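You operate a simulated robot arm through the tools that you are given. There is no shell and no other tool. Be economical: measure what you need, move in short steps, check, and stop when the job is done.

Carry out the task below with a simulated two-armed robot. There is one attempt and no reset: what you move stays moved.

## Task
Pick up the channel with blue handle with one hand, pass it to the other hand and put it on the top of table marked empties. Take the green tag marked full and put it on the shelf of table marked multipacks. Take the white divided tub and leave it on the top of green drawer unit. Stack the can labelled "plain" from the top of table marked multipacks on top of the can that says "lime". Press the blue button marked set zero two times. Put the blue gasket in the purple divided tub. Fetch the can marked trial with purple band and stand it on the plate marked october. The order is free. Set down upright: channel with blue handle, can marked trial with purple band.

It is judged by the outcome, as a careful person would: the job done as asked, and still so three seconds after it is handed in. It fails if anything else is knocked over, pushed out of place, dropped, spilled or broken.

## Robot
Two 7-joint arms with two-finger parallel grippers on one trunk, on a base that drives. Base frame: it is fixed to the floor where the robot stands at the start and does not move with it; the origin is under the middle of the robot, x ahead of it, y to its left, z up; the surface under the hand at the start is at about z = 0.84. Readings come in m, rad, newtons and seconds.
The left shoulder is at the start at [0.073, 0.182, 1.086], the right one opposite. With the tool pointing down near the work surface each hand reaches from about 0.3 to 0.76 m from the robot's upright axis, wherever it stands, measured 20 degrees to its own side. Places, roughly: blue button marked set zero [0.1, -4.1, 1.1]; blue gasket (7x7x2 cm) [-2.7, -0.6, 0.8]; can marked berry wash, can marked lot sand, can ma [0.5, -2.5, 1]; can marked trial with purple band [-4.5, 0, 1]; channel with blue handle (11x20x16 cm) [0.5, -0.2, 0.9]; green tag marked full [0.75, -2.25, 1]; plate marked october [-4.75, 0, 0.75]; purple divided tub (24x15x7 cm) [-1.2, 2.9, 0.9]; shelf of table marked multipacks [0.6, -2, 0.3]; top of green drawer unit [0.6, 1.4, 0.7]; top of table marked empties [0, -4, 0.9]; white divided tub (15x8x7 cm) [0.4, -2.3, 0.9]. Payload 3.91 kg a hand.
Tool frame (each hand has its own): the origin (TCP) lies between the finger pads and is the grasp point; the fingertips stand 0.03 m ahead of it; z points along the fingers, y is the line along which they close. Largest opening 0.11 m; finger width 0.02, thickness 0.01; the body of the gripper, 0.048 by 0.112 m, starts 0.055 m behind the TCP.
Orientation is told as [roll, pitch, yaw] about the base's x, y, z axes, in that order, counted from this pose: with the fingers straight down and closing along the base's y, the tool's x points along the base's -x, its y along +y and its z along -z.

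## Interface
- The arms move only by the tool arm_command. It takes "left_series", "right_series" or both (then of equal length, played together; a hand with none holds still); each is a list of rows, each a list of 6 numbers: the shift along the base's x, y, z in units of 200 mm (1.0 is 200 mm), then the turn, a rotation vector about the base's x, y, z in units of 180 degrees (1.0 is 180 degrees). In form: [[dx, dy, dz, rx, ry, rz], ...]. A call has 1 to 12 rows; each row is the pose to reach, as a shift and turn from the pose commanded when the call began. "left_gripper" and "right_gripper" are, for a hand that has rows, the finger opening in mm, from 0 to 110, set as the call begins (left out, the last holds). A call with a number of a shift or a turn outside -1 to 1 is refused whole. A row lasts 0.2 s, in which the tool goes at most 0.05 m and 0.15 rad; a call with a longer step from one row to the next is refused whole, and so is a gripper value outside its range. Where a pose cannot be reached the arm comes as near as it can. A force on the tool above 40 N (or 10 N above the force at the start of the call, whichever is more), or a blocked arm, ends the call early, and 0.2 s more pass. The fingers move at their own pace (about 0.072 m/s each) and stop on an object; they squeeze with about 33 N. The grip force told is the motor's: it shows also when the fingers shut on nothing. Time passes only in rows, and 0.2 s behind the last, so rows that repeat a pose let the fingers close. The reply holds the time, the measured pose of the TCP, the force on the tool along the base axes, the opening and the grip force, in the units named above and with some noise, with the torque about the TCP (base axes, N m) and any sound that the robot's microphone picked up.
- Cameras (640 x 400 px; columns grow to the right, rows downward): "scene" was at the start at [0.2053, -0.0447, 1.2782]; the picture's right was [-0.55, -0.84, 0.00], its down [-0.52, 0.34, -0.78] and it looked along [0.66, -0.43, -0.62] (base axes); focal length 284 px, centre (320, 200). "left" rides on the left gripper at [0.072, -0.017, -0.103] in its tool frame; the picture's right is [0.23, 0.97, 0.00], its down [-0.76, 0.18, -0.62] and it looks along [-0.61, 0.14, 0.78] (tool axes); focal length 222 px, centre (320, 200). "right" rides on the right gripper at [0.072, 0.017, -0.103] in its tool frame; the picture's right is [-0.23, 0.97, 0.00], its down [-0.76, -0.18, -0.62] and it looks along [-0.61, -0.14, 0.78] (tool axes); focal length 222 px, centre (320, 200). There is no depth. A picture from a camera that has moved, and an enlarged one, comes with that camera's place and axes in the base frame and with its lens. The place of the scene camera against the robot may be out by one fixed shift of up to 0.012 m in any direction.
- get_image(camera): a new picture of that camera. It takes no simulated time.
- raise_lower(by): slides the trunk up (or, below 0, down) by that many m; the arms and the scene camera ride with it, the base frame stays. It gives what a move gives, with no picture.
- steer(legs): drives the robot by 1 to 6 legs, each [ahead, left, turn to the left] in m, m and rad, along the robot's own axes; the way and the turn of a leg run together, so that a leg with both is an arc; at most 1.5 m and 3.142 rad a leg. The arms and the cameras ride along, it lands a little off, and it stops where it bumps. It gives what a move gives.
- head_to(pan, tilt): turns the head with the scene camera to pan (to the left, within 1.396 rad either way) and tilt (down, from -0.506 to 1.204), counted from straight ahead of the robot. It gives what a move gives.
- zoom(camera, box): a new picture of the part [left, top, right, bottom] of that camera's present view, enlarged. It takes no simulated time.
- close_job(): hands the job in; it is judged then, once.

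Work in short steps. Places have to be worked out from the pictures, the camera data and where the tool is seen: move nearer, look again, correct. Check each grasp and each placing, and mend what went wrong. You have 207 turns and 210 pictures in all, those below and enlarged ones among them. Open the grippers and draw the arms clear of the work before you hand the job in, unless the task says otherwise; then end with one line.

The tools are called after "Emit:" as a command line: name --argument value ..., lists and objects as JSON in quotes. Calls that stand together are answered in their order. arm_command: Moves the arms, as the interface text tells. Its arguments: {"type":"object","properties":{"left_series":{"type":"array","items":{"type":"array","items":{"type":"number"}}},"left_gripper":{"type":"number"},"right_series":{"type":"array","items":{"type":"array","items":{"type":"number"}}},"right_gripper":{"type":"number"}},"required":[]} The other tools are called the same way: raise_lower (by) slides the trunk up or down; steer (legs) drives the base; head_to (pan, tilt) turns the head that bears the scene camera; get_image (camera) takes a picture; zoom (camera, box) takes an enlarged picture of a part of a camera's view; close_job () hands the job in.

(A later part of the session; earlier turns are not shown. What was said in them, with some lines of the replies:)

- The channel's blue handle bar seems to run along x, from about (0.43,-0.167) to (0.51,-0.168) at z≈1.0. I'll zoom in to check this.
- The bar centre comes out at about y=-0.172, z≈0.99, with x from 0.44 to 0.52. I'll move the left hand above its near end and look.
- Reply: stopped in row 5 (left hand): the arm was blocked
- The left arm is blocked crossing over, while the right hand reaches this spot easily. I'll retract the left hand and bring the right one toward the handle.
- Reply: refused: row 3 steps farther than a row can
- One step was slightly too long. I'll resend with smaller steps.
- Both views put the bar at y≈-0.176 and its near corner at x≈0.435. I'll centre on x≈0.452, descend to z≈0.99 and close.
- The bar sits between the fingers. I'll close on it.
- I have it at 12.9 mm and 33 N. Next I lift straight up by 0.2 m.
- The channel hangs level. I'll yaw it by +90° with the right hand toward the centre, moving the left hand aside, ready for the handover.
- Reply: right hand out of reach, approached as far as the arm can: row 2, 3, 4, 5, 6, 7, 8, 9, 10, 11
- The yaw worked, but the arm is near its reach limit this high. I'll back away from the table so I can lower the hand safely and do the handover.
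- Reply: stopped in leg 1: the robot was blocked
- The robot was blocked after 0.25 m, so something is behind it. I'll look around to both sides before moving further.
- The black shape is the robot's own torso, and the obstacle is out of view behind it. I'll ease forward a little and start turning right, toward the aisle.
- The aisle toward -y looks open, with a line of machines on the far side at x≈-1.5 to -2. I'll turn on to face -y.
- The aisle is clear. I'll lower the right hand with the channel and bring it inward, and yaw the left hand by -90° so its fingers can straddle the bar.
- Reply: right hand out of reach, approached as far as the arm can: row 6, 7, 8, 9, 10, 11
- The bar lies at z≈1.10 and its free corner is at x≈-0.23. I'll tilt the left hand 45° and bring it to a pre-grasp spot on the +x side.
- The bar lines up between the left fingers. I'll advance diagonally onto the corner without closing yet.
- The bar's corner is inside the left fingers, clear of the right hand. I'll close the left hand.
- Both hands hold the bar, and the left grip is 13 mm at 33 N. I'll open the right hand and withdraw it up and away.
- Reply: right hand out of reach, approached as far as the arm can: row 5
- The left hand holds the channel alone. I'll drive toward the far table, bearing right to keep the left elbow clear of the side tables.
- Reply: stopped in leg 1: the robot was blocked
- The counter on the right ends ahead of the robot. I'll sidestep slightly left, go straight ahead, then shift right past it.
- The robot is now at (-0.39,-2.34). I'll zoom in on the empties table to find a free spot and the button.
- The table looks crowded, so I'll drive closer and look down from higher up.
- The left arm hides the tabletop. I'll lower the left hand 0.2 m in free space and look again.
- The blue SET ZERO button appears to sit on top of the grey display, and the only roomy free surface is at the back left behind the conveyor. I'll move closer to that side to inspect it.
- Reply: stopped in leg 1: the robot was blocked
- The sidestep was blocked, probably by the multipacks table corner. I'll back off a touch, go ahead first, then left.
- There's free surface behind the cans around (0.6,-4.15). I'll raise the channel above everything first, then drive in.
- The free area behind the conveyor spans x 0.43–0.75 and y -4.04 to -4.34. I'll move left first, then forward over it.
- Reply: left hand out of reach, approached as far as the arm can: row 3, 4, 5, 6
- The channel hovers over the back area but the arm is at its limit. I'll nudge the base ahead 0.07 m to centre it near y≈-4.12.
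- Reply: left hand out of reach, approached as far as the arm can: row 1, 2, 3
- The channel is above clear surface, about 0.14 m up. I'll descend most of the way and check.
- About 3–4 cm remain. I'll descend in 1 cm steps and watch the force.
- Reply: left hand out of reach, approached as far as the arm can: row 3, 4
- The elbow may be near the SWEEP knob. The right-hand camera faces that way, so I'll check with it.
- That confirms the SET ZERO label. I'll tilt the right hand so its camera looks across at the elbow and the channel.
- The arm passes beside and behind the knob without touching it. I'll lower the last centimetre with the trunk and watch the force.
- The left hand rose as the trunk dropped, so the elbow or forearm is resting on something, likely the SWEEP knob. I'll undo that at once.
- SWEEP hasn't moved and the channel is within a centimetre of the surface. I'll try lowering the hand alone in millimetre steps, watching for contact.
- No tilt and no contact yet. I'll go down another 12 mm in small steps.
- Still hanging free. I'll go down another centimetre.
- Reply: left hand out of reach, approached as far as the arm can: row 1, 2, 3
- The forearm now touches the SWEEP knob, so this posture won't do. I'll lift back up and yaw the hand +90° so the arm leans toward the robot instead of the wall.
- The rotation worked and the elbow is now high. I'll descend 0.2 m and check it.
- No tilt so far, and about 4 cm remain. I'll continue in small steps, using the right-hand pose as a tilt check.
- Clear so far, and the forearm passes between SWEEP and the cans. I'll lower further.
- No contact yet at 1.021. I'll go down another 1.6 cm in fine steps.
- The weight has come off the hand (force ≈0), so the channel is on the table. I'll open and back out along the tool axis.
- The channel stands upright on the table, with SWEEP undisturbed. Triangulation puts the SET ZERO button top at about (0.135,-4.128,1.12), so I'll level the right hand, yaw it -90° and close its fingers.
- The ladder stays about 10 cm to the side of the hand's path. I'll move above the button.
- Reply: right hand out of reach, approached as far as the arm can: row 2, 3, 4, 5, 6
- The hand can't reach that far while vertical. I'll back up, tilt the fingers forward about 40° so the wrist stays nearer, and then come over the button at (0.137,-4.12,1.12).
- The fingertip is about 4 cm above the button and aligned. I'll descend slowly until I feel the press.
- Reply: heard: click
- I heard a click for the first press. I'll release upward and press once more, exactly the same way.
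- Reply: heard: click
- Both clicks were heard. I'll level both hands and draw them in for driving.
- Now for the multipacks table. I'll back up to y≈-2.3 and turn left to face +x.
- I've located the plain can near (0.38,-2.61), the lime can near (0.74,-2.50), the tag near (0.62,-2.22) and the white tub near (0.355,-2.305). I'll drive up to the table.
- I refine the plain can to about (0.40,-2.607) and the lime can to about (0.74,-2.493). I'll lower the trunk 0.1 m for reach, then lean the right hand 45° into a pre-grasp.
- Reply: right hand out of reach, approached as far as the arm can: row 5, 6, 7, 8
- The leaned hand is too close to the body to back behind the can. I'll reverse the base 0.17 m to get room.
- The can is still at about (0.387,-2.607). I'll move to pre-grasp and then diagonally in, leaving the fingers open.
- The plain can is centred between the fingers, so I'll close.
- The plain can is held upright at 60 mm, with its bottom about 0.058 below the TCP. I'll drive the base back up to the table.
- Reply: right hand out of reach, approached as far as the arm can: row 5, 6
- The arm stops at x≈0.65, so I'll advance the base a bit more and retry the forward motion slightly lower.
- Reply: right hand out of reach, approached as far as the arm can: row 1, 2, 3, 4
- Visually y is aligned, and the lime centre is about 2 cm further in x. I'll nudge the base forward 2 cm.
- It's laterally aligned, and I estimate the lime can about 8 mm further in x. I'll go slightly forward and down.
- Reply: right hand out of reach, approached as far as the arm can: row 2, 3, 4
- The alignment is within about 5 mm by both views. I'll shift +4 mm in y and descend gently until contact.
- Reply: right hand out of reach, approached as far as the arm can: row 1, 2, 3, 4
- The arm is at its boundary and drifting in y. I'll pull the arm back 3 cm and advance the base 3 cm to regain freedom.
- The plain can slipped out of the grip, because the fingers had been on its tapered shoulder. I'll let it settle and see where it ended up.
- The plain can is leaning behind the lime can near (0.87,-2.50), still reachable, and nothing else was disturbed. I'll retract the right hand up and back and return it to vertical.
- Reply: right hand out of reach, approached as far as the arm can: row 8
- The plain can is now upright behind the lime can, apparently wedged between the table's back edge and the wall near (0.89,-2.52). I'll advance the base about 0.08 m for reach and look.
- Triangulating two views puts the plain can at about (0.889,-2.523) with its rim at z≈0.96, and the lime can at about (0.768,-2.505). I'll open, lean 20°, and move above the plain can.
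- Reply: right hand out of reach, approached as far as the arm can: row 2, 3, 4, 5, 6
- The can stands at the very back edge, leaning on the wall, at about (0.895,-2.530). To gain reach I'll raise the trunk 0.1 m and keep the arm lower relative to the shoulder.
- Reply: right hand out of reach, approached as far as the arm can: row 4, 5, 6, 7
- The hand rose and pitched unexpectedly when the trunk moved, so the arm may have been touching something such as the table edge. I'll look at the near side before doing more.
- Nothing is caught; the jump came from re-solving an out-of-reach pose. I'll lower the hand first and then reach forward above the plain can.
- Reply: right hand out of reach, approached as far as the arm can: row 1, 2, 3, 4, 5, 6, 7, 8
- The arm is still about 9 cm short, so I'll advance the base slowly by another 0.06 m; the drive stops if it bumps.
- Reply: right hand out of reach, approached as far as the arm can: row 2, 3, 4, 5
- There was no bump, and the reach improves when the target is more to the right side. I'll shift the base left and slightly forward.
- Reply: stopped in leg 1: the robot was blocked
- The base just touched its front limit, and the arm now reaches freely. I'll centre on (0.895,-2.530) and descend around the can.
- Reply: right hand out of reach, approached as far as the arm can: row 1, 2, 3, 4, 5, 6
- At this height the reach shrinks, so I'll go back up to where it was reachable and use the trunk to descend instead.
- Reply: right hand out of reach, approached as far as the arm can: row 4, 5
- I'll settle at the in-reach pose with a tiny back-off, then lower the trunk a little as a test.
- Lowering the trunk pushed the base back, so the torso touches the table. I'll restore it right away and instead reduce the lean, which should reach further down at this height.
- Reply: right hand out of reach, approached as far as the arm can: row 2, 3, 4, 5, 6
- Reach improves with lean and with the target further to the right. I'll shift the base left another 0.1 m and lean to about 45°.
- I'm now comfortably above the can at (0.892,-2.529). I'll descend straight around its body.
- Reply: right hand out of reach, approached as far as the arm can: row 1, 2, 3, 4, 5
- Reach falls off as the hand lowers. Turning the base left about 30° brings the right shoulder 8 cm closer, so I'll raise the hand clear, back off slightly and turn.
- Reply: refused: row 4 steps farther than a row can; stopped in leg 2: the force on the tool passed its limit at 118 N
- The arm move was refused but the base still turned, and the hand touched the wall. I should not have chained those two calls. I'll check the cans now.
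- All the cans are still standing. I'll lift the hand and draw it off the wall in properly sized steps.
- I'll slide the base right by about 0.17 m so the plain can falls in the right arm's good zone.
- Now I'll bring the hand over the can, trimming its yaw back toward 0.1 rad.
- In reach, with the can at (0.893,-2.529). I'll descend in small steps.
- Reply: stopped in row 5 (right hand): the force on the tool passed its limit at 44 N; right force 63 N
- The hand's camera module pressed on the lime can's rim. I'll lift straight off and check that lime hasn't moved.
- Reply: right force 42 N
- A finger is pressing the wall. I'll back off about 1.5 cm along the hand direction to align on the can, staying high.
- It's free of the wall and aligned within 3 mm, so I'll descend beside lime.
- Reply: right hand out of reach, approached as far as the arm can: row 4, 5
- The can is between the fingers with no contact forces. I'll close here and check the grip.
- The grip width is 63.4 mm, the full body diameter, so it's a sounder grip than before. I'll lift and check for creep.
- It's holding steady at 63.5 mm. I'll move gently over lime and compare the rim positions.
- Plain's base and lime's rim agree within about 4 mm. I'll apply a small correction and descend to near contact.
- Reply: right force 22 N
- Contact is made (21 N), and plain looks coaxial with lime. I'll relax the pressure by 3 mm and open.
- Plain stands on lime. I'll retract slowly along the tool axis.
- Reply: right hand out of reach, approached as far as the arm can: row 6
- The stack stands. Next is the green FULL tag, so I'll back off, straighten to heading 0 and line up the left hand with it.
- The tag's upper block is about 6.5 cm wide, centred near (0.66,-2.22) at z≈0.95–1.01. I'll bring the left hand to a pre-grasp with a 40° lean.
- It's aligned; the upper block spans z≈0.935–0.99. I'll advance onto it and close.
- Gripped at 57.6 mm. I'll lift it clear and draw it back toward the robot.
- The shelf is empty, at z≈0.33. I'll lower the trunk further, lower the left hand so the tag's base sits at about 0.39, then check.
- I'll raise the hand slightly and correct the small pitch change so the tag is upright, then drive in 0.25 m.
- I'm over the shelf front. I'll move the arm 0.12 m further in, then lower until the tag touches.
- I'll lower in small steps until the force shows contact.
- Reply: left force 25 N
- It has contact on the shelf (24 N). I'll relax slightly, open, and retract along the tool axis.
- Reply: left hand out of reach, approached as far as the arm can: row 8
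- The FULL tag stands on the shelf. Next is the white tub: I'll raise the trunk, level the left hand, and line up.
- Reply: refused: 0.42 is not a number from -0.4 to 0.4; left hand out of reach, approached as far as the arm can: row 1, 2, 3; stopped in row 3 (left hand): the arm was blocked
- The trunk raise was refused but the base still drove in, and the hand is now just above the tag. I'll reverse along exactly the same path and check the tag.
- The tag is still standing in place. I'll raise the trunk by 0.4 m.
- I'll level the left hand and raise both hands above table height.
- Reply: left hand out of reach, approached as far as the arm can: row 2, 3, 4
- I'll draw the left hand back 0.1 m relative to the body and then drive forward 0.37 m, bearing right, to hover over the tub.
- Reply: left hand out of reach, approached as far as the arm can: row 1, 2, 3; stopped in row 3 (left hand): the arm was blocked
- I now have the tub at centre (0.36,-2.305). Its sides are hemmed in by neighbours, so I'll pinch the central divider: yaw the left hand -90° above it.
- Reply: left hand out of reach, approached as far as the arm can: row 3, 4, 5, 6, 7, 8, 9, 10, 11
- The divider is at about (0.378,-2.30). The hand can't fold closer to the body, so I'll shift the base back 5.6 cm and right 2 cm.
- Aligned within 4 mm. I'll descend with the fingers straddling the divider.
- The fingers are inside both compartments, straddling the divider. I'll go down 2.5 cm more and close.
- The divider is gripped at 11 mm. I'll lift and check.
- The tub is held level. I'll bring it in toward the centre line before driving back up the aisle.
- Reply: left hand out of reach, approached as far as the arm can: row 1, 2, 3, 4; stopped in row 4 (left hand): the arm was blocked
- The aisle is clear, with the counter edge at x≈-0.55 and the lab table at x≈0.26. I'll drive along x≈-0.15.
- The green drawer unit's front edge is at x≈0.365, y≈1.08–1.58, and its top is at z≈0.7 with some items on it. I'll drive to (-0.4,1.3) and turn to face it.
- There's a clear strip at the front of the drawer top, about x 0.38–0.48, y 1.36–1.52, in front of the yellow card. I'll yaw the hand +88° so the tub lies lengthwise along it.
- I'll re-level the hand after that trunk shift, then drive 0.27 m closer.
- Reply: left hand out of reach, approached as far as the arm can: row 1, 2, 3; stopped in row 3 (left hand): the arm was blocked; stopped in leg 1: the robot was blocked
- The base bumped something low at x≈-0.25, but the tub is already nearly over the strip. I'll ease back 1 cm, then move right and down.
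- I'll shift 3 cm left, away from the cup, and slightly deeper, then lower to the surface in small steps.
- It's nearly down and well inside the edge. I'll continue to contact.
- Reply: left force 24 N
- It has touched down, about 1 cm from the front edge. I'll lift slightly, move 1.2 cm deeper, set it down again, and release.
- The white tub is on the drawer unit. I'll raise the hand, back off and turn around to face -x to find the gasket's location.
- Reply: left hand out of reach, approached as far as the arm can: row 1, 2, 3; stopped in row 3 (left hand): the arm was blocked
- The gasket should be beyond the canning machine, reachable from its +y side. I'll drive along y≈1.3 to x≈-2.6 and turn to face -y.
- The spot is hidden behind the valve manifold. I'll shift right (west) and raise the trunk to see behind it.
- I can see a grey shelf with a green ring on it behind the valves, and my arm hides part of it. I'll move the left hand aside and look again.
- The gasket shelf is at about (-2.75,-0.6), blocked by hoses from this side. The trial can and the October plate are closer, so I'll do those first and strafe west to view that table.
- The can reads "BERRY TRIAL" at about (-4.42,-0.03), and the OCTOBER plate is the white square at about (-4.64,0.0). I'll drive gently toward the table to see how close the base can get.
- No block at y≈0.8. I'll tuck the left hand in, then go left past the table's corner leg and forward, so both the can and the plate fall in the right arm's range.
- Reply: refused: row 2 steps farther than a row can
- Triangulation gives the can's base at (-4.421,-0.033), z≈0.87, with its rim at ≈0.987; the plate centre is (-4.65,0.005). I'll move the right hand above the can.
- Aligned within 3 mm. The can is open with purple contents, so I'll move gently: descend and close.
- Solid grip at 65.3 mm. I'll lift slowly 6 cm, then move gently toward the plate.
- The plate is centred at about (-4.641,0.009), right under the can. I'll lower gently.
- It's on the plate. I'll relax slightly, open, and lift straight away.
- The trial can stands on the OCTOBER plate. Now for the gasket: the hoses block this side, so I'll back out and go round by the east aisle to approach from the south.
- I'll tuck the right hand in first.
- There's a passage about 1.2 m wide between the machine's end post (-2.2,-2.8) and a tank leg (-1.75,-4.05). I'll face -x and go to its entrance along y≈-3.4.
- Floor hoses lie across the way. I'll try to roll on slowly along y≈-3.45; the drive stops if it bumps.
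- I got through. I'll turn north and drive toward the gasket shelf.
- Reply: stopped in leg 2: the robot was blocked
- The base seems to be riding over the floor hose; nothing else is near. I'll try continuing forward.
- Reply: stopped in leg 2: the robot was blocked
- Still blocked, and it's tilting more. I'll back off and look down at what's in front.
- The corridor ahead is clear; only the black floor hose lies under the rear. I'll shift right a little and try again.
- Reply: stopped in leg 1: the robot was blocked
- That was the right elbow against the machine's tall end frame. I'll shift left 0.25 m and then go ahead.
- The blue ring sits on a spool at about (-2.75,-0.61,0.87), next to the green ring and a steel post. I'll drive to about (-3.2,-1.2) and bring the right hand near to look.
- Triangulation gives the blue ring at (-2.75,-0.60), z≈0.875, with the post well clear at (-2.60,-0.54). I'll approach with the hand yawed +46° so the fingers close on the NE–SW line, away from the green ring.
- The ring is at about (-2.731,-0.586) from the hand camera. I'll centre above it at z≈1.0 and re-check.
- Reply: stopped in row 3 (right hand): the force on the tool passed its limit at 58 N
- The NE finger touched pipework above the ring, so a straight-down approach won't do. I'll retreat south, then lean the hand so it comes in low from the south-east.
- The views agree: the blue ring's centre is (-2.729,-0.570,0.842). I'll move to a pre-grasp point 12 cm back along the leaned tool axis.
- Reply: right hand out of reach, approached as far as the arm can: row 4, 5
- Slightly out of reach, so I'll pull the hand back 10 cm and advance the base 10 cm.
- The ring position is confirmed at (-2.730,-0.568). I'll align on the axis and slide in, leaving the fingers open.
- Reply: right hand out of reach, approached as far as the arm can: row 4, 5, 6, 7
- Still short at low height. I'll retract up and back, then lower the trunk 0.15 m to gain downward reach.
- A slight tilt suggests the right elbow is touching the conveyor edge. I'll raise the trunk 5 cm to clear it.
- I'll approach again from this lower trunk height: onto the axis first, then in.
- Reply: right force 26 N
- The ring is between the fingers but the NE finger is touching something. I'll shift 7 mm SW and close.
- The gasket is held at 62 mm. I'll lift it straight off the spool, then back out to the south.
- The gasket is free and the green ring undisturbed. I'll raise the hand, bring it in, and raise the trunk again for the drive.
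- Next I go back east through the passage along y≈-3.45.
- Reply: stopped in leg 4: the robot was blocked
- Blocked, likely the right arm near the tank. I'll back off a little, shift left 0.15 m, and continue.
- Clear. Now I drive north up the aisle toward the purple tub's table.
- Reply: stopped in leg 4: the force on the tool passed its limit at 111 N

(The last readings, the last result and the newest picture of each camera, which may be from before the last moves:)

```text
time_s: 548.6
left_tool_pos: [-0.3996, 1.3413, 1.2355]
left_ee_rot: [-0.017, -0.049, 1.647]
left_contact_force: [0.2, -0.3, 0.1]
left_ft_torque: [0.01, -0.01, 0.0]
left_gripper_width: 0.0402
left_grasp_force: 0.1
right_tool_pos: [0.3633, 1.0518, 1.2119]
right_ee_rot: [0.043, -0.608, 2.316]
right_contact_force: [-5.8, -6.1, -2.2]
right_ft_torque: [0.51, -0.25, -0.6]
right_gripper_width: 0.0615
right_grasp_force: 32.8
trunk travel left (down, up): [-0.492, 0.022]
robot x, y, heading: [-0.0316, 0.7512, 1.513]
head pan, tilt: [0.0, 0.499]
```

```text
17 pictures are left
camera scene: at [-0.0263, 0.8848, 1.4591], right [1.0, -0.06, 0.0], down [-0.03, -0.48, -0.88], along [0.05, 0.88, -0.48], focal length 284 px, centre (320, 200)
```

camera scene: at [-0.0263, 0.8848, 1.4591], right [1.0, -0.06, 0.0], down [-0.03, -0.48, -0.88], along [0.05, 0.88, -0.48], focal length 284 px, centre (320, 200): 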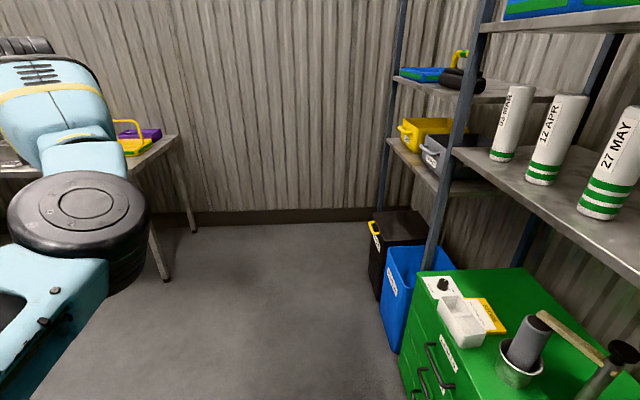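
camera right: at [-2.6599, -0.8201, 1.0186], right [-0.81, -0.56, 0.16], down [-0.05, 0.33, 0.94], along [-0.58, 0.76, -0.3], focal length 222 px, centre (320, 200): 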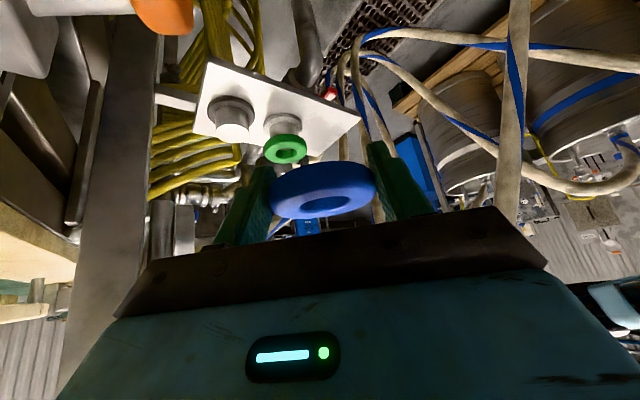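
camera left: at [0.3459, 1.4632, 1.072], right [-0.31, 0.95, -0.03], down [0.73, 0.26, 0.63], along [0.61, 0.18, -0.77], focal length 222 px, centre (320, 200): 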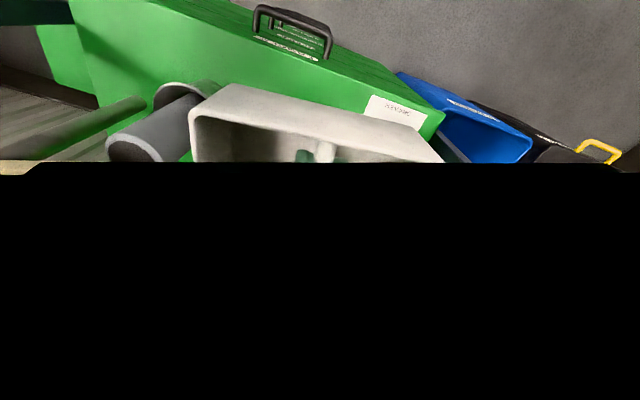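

The right hand bumped the rack post, but the gasket is still held and the white tub is still in place. I'll move left away from the rack, straighten, then go on.

Emit:
steer --legs '[[0, 0.35, 0], [0, 0, 0.055], [0.75, 0, 0], [0, 1.0, 0]]'

Emit:
head_to --pan -0.15 --tilt 0.6

Emit:
get_image --camera "scene"

```text
time_s: 565.0
left_tool_pos: [-1.7942, 2.0756, 1.2361]
left_ee_rot: [-0.018, -0.049, 1.707]
left_contact_force: [0.5, -0.7, -0.5]
left_ft_torque: [0.02, 0.01, 0.01]
left_gripper_width: 0.0402
left_grasp_force: 0.1
right_tool_pos: [-1.013, 1.8335, 1.2113]
right_ee_rot: [0.043, -0.606, 2.379]
right_contact_force: [0.7, 0.3, -0.5]
right_ft_torque: [0.01, 0.02, 0.0]
right_gripper_width: 0.0617
right_grasp_force: 33.4
trunk travel left (down, up): [-0.492, 0.022]
robot x, y, heading: [-1.3919, 1.5085, 1.576]
head pan, tilt: [0.0, 0.499]
```

```text
time_s: 565.8
left_tool_pos: [-1.794, 2.0763, 1.2351]
left_ee_rot: [-0.018, -0.049, 1.706]
left_contact_force: [0.2, 1.2, -0.6]
left_ft_torque: [0.02, -0.02, -0.01]
left_gripper_width: 0.0399
left_grasp_force: 0.0
right_tool_pos: [-1.0138, 1.8337, 1.2113]
right_ee_rot: [0.041, -0.607, 2.378]
right_contact_force: [0.2, -0.4, 0.0]
right_ft_torque: [-0.02, 0.0, -0.01]
right_gripper_width: 0.0616
right_grasp_force: 32.8
trunk travel left (down, up): [-0.492, 0.022]
robot x, y, heading: [-1.3997, 1.5086, 1.572]
head pan, tilt: [-0.15, 0.6]
```

```text
16 pictures are left
camera scene: at [-1.3794, 1.6398, 1.4499], right [0.99, -0.15, 0.0], down [-0.08, -0.56, -0.83], along [0.12, 0.82, -0.56], focal length 284 px, centre (320, 200)
```

scene: 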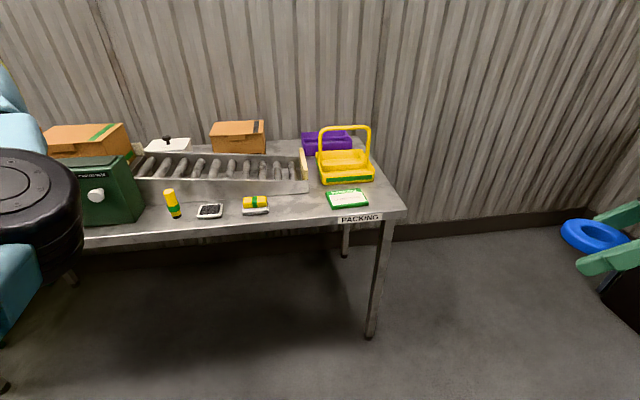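

The purple tub is at the back of the PACKING table, around (-1.16,2.90), with a yellow carrier in front of its right half. I'll aim for its left part at (-1.24,2.89), first turning the hand to point straight north.

Emit:
arm_command --right_series '[[-0.05, 0, 0.02, 0, 0, -0.043], [-0.1, 0, 0.04, 0, 0, -0.086], [-0.15, 0, 0.05, 0, 0, -0.129], [-0.2, 0, 0.05, 0, 0, -0.172], [-0.2, 0, 0.05, 0, 0, -0.215], [-0.2, 0, 0.05, 0, 0, -0.257]]'

Emit:
steer --legs '[[0.5, 0.14, 0], [0.2, 0, 0]]'

Emit:
get_image --camera "right"

```text
time_s: 567.1
left_tool_pos: [-1.7941, 2.0761, 1.2346]
left_ee_rot: [-0.017, -0.048, 1.709]
left_contact_force: [-0.4, -0.3, -0.4]
left_ft_torque: [0.0, 0.02, 0.03]
left_gripper_width: 0.04
left_grasp_force: 0.0
right_tool_pos: [-1.0533, 1.8333, 1.2218]
right_ee_rot: [0.043, -0.608, 1.569]
right_contact_force: [0.1, -0.7, 0.0]
right_ft_torque: [-0.01, -0.01, -0.04]
right_gripper_width: 0.0614
right_grasp_force: 32.9
trunk travel left (down, up): [-0.492, 0.022]
robot x, y, heading: [-1.3955, 1.5092, 1.574]
head pan, tilt: [-0.15, 0.6]
```

```text
time_s: 571.4
left_tool_pos: [-1.9414, 2.7671, 1.2351]
left_ee_rot: [-0.019, -0.049, 1.711]
left_contact_force: [0.4, 0.0, 0.4]
left_ft_torque: [-0.01, -0.01, -0.01]
left_gripper_width: 0.0399
left_grasp_force: 0.0
right_tool_pos: [-1.1983, 2.527, 1.2219]
right_ee_rot: [0.044, -0.608, 1.575]
right_contact_force: [0.0, 0.7, 0.0]
right_ft_torque: [-0.01, 0.01, -0.02]
right_gripper_width: 0.0615
right_grasp_force: 32.9
trunk travel left (down, up): [-0.492, 0.022]
robot x, y, heading: [-1.5331, 2.201, 1.577]
head pan, tilt: [-0.15, 0.6]
```

```text
15 pictures are left
camera right: at [-1.2085, 2.4084, 1.2652], right [-0.97, 0.16, 0.16], down [0.2, 0.28, 0.94], along [0.1, 0.95, -0.3], focal length 222 px, centre (320, 200)
```

right: 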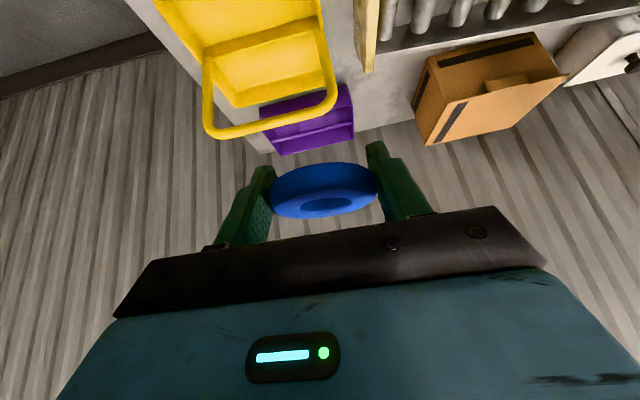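

Emit:
zoom --camera "right" --box '[240, 60, 380, 180]'

```text
3.33 times, centred on (310, 120) of right
camera zoom: at [-1.2085, 2.4084, 1.2652], right [-0.97, 0.16, 0.16], down [0.2, 0.28, 0.94], along [0.1, 0.95, -0.3], focal length 740 px, centre (353, 467)
```

zoom: 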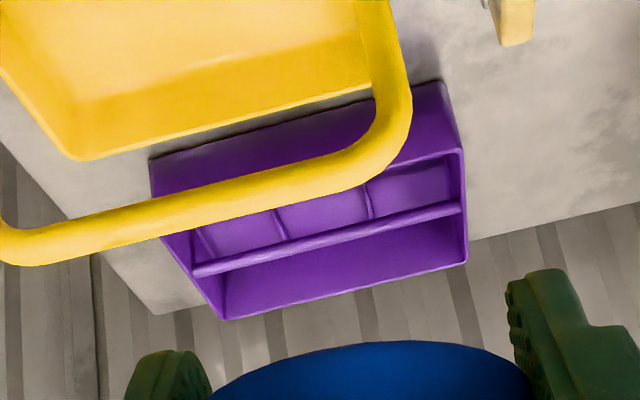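

The tub has a long back compartment and three small front ones. The left small one is centred near (-1.24,2.857) and suits the gasket. I'll advance the base 10 cm and bring the hand over it.

Emit:
steer --legs '[[0.1, 0, 0]]'

Emit:
arm_command --right_series '[[-0.04, 0.2, 0, 0, 0, 0], [-0.08, 0.4, 0, 0, 0, 0], [-0.12, 0.6, -0.05, 0, 0, 0], [-0.16, 0.8, -0.12, 0, 0, 0], [-0.2, 0.95, -0.25, 0, 0, 0], [-0.2, 0.97, -0.4, 0, 0, 0]]'

Emit:
get_image --camera "right"

```text
time_s: 572.5
left_tool_pos: [-1.9432, 2.8649, 1.2348]
left_ee_rot: [-0.018, -0.048, 1.714]
left_contact_force: [0.7, -0.3, -0.2]
left_ft_torque: [-0.01, 0.0, 0.01]
left_gripper_width: 0.0401
left_grasp_force: 0.1
right_tool_pos: [-1.2004, 2.6265, 1.2218]
right_ee_rot: [0.043, -0.609, 1.579]
right_contact_force: [-1.0, -0.1, 0.0]
right_ft_torque: [-0.01, 0.01, 0.01]
right_gripper_width: 0.0614
right_grasp_force: 32.8
trunk travel left (down, up): [-0.492, 0.022]
robot x, y, heading: [-1.5382, 2.3011, 1.578]
head pan, tilt: [-0.15, 0.6]
```

```text
time_s: 573.9
left_tool_pos: [-1.9424, 2.8648, 1.2349]
left_ee_rot: [-0.019, -0.05, 1.714]
left_contact_force: [-0.7, 0.1, 1.0]
left_ft_torque: [0.03, -0.01, 0.02]
left_gripper_width: 0.0399
left_grasp_force: 0.1
right_tool_pos: [-1.2391, 2.8208, 1.1398]
right_ee_rot: [0.044, -0.608, 1.579]
right_contact_force: [0.7, -0.2, -0.2]
right_ft_torque: [-0.03, 0.0, 0.03]
right_gripper_width: 0.0617
right_grasp_force: 32.9
trunk travel left (down, up): [-0.492, 0.022]
robot x, y, heading: [-1.5358, 2.2953, 1.585]
head pan, tilt: [-0.15, 0.6]
```

```text
13 pictures are left
camera right: at [-1.2493, 2.702, 1.1832], right [-0.97, 0.16, 0.16], down [0.2, 0.28, 0.94], along [0.1, 0.95, -0.3], focal length 222 px, centre (320, 200)
```

right: 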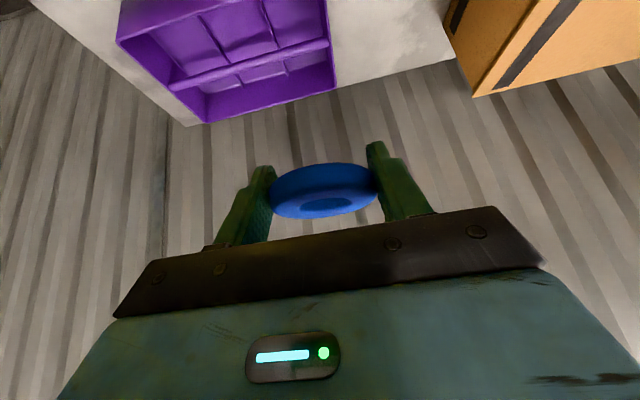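

The left-front compartment is centred at about (-1.241,2.857). I'll lower until the fingertips are just above the rim.

Emit:
arm_command --right_series '[[-0.01, 0.08, -0.1, 0, 0, 0], [-0.01, 0.155, -0.25, 0, 0, 0], [-0.01, 0.155, -0.42, 0, 0, 0], [-0.01, 0.155, -0.6, 0, 0, 0], [-0.01, 0.155, -0.75, 0, 0, 0], [-0.01, 0.155, -0.8, 0, 0, 0]]'

Emit:
get_image --camera "right"

Emit:
get_image --camera "scene"

```text
time_s: 575.3
left_tool_pos: [-1.9425, 2.864, 1.2353]
left_ee_rot: [-0.017, -0.049, 1.715]
left_contact_force: [0.2, 0.8, 0.3]
left_ft_torque: [-0.03, -0.01, -0.01]
left_gripper_width: 0.04
left_grasp_force: 0.0
right_tool_pos: [-1.2399, 2.8515, 0.9807]
right_ee_rot: [0.042, -0.607, 1.579]
right_contact_force: [0.0, -0.2, 0.2]
right_ft_torque: [-0.03, 0.02, 0.04]
right_gripper_width: 0.0615
right_grasp_force: 33.4
trunk travel left (down, up): [-0.492, 0.022]
robot x, y, heading: [-1.5398, 2.3014, 1.583]
head pan, tilt: [-0.15, 0.6]
```

```text
12 pictures are left
camera right: at [-1.2509, 2.7323, 1.0241], right [-0.97, 0.16, 0.16], down [0.2, 0.28, 0.94], along [0.1, 0.95, -0.3], focal length 222 px, centre (320, 200)
```

right: 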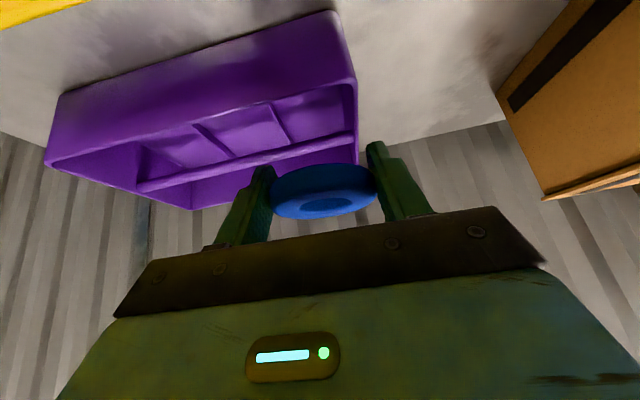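

```text
11 pictures are left
camera scene: at [-1.5248, 2.4311, 1.4499], right [0.99, -0.14, 0.0], down [-0.08, -0.56, -0.83], along [0.12, 0.82, -0.56], focal length 284 px, centre (320, 200)
```

scene: 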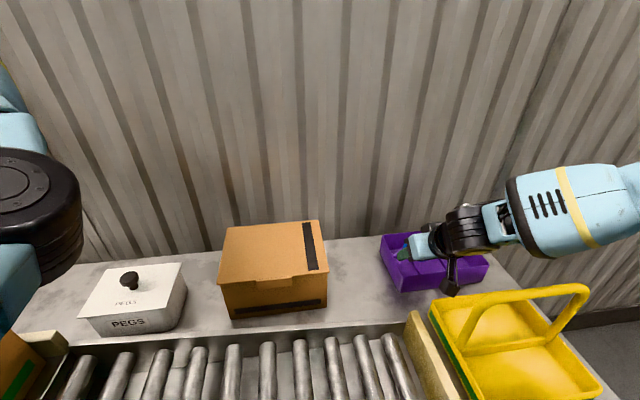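

The cross ridges look low, so the front row can take the ring flat. I'll shift 4 cm east, away from the side wall, and lower into the row.

Emit:
arm_command --right_series '[[0.1, 0, 0, 0, 0, 0], [0.19, 0, -0.03, 0, 0, 0], [0.19, 0, -0.12, 0, 0, 0], [0.19, 0, -0.2, 0, 0, 0], [0.19, 0, -0.27, 0, 0, 0], [0.19, 0, -0.27, 0, 0, 0]]'

Emit:
get_image --camera "right"

```text
time_s: 576.7
left_tool_pos: [-1.9431, 2.8644, 1.2355]
left_ee_rot: [-0.018, -0.048, 1.714]
left_contact_force: [-0.1, -0.1, 0.0]
left_ft_torque: [0.0, -0.01, 0.0]
left_gripper_width: 0.0399
left_grasp_force: 0.0
right_tool_pos: [-1.2044, 2.8529, 0.9286]
right_ee_rot: [0.043, -0.608, 1.577]
right_contact_force: [0.4, -0.3, 6.4]
right_ft_torque: [-0.02, -0.17, 0.0]
right_gripper_width: 0.0613
right_grasp_force: 33.4
trunk travel left (down, up): [-0.492, 0.022]
robot x, y, heading: [-1.5394, 2.3009, 1.577]
head pan, tilt: [-0.15, 0.6]
```

```text
10 pictures are left
camera right: at [-1.2147, 2.7333, 0.9724], right [-0.97, 0.16, 0.16], down [0.2, 0.27, 0.94], along [0.1, 0.95, -0.3], focal length 222 px, centre (320, 200)
```

right: 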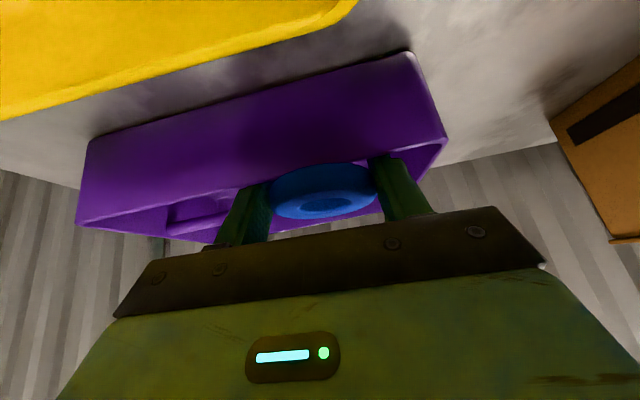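

Light contact; the ring is down inside the tub. I'll release and lift straight up.

Emit:
arm_command --right_series '[[0, 0, 0, 0, 0, 0], [0, 0, 0, 0, 0, 0], [0, 0, 0.02, 0, 0, 0], [0, 0, 0.12, 0, 0, 0], [0, 0, 0.27, 0, 0, 0], [0, 0, 0.45, 0, 0, 0], [0, 0, 0.65, 0, 0, 0], [0, -0.05, 0.85, 0, 0, 0]]' --right_gripper 82

Emit:
get_image --camera "right"

```text
time_s: 578.5
left_tool_pos: [-1.9426, 2.8636, 1.2353]
left_ee_rot: [-0.018, -0.05, 1.713]
left_contact_force: [-1.0, 0.4, -0.4]
left_ft_torque: [0.04, -0.03, 0.0]
left_gripper_width: 0.0401
left_grasp_force: 0.2
right_tool_pos: [-1.2036, 2.8426, 1.099]
right_ee_rot: [0.042, -0.608, 1.578]
right_contact_force: [-0.4, -0.1, -0.3]
right_ft_torque: [0.01, -0.01, 0.01]
right_gripper_width: 0.0817
right_grasp_force: 0.0
trunk travel left (down, up): [-0.492, 0.022]
robot x, y, heading: [-1.5382, 2.2998, 1.579]
head pan, tilt: [-0.15, 0.6]
```

```text
9 pictures are left
camera right: at [-1.213, 2.7228, 1.1425], right [-0.97, 0.16, 0.16], down [0.2, 0.28, 0.94], along [0.1, 0.95, -0.3], focal length 222 px, centre (320, 200)
```

right: 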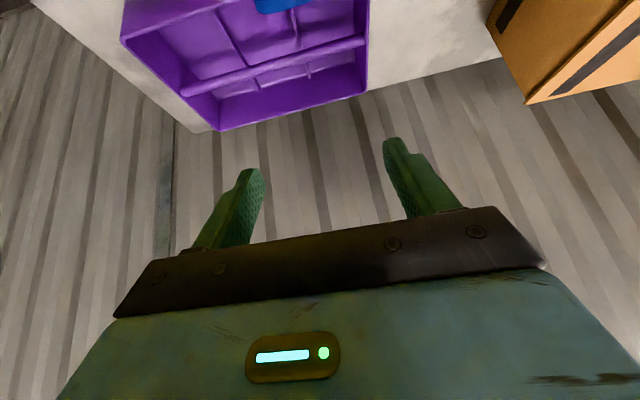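

The ring shows at the top edge of the view. I'll draw the hand back and check with the scene camera.

Emit:
arm_command --right_series '[[0, -0.15, 0.1, 0, 0, 0], [0, -0.35, 0.2, 0, 0, 0], [0, -0.55, 0.3, 0, 0, 0], [0, -0.75, 0.4, 0, 0, 0], [0, -0.95, 0.45, 0, 0, 0]]'

Emit:
head_to --pan -0.4 --tilt 0.7

Emit:
get_image --camera "right"

Emit:
get_image --camera "scene"

```text
time_s: 579.7
left_tool_pos: [-1.9413, 2.8638, 1.2371]
left_ee_rot: [-0.017, -0.051, 1.715]
left_contact_force: [0.6, 0.2, -0.2]
left_ft_torque: [-0.05, 0.02, -0.02]
left_gripper_width: 0.0401
left_grasp_force: 0.1
right_tool_pos: [-1.2031, 2.6513, 1.1861]
right_ee_rot: [0.044, -0.606, 1.576]
right_contact_force: [0.1, 0.3, 0.1]
right_ft_torque: [0.01, 0.0, -0.04]
right_gripper_width: 0.0822
right_grasp_force: 0.1
trunk travel left (down, up): [-0.492, 0.022]
robot x, y, heading: [-1.5374, 2.3019, 1.575]
head pan, tilt: [-0.15, 0.6]
```

```text
time_s: 580.5
left_tool_pos: [-1.9425, 2.8656, 1.2352]
left_ee_rot: [-0.018, -0.049, 1.713]
left_contact_force: [-0.4, 0.7, 0.4]
left_ft_torque: [0.01, 0.03, 0.01]
left_gripper_width: 0.04
left_grasp_force: 0.1
right_tool_pos: [-1.204, 2.6541, 1.1861]
right_ee_rot: [0.042, -0.607, 1.577]
right_contact_force: [0.7, 0.0, -0.7]
right_ft_torque: [-0.04, 0.04, 0.01]
right_gripper_width: 0.082
right_grasp_force: 0.0
trunk travel left (down, up): [-0.492, 0.022]
robot x, y, heading: [-1.5403, 2.2979, 1.573]
head pan, tilt: [-0.4, 0.7]
```

```text
8 pictures are left
camera right: at [-1.2133, 2.5345, 1.2298], right [-0.97, 0.16, 0.16], down [0.2, 0.28, 0.94], along [0.1, 0.95, -0.3], focal length 222 px, centre (320, 200)
```

right: 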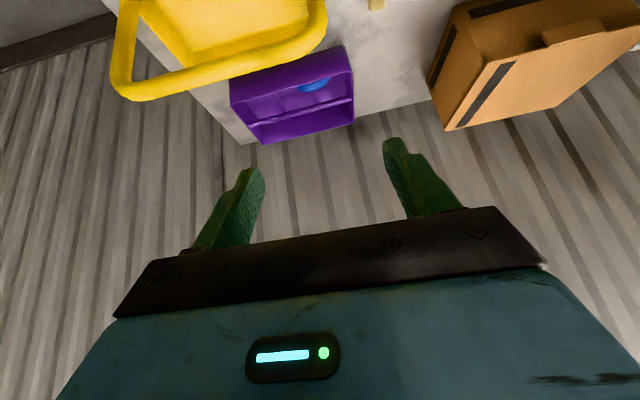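

```text
7 pictures are left
camera scene: at [-1.505, 2.4224, 1.4413], right [0.93, -0.38, 0.0], down [-0.24, -0.6, -0.77], along [0.29, 0.71, -0.64], focal length 284 px, centre (320, 200)
```

scene: 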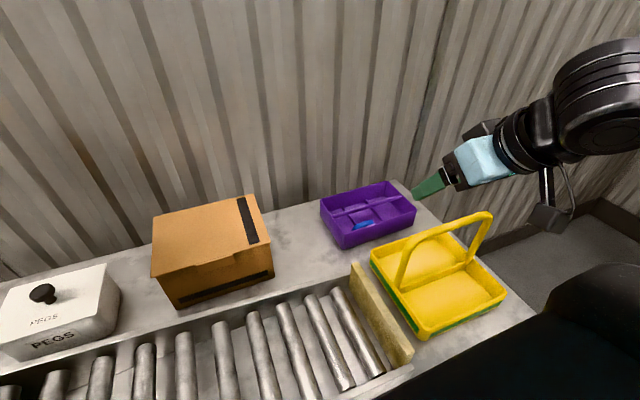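

The gasket lies inside the purple tub. I'll back the robot away from the table so the arms are clear.

Emit:
steer --legs '[[-0.6, 0, 0]]'

Emit:
arm_command --left_series '[[0, 0, 0, 0, 0, 0], [0, 0, 0, 0, 0, 0]]' --right_series '[[0, 0, 0, 0, 0, 0], [0, 0, 0, 0, 0, 0]]' --left_gripper 110 --right_gripper 110

Emit:
get_image --camera "scene"

```text
time_s: 583.9
left_tool_pos: [-1.9391, 2.2592, 1.2352]
left_ee_rot: [-0.017, -0.048, 1.72]
left_contact_force: [-0.4, 0.7, -0.5]
left_ft_torque: [-0.01, -0.01, 0.0]
left_gripper_width: 0.0399
left_grasp_force: 0.0
right_tool_pos: [-1.1965, 2.0517, 1.1859]
right_ee_rot: [0.041, -0.606, 1.583]
right_contact_force: [-0.6, -0.6, -0.3]
right_ft_torque: [-0.02, -0.01, 0.01]
right_gripper_width: 0.0823
right_grasp_force: 0.1
trunk travel left (down, up): [-0.492, 0.022]
robot x, y, heading: [-1.5305, 1.7009, 1.588]
head pan, tilt: [-0.4, 0.7]
```

```text
time_s: 584.5
left_tool_pos: [-1.9382, 2.2582, 1.2352]
left_ee_rot: [-0.019, -0.048, 1.722]
left_contact_force: [-0.2, 0.5, -0.2]
left_ft_torque: [-0.02, -0.02, 0.02]
left_gripper_width: 0.11
left_grasp_force: 0.0
right_tool_pos: [-1.1969, 2.0521, 1.1873]
right_ee_rot: [0.043, -0.608, 1.583]
right_contact_force: [0.7, 0.5, 0.0]
right_ft_torque: [0.02, 0.0, -0.03]
right_gripper_width: 0.11
right_grasp_force: 0.0
trunk travel left (down, up): [-0.492, 0.022]
robot x, y, heading: [-1.5299, 1.6954, 1.589]
head pan, tilt: [-0.4, 0.7]
```

```text
6 pictures are left
camera scene: at [-1.4979, 1.8192, 1.4413], right [0.93, -0.37, 0.0], down [-0.24, -0.6, -0.77], along [0.29, 0.71, -0.64], focal length 284 px, centre (320, 200)
```

scene: 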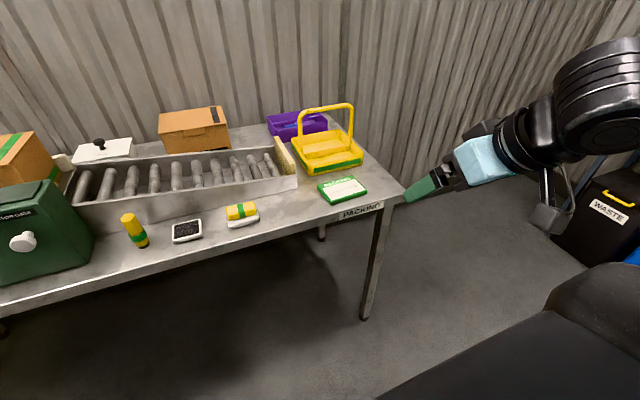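

Every part of the task is carried out, the grippers are open and the arms are clear, so I'm handing it in.

Emit:
close_job

```text
The job is handed in.
```

All seven parts are done and handed in, but the plain can slipped from the grip once. It landed at the back edge of the multipacks table, and I picked it up again and stacked it on the lime can there.
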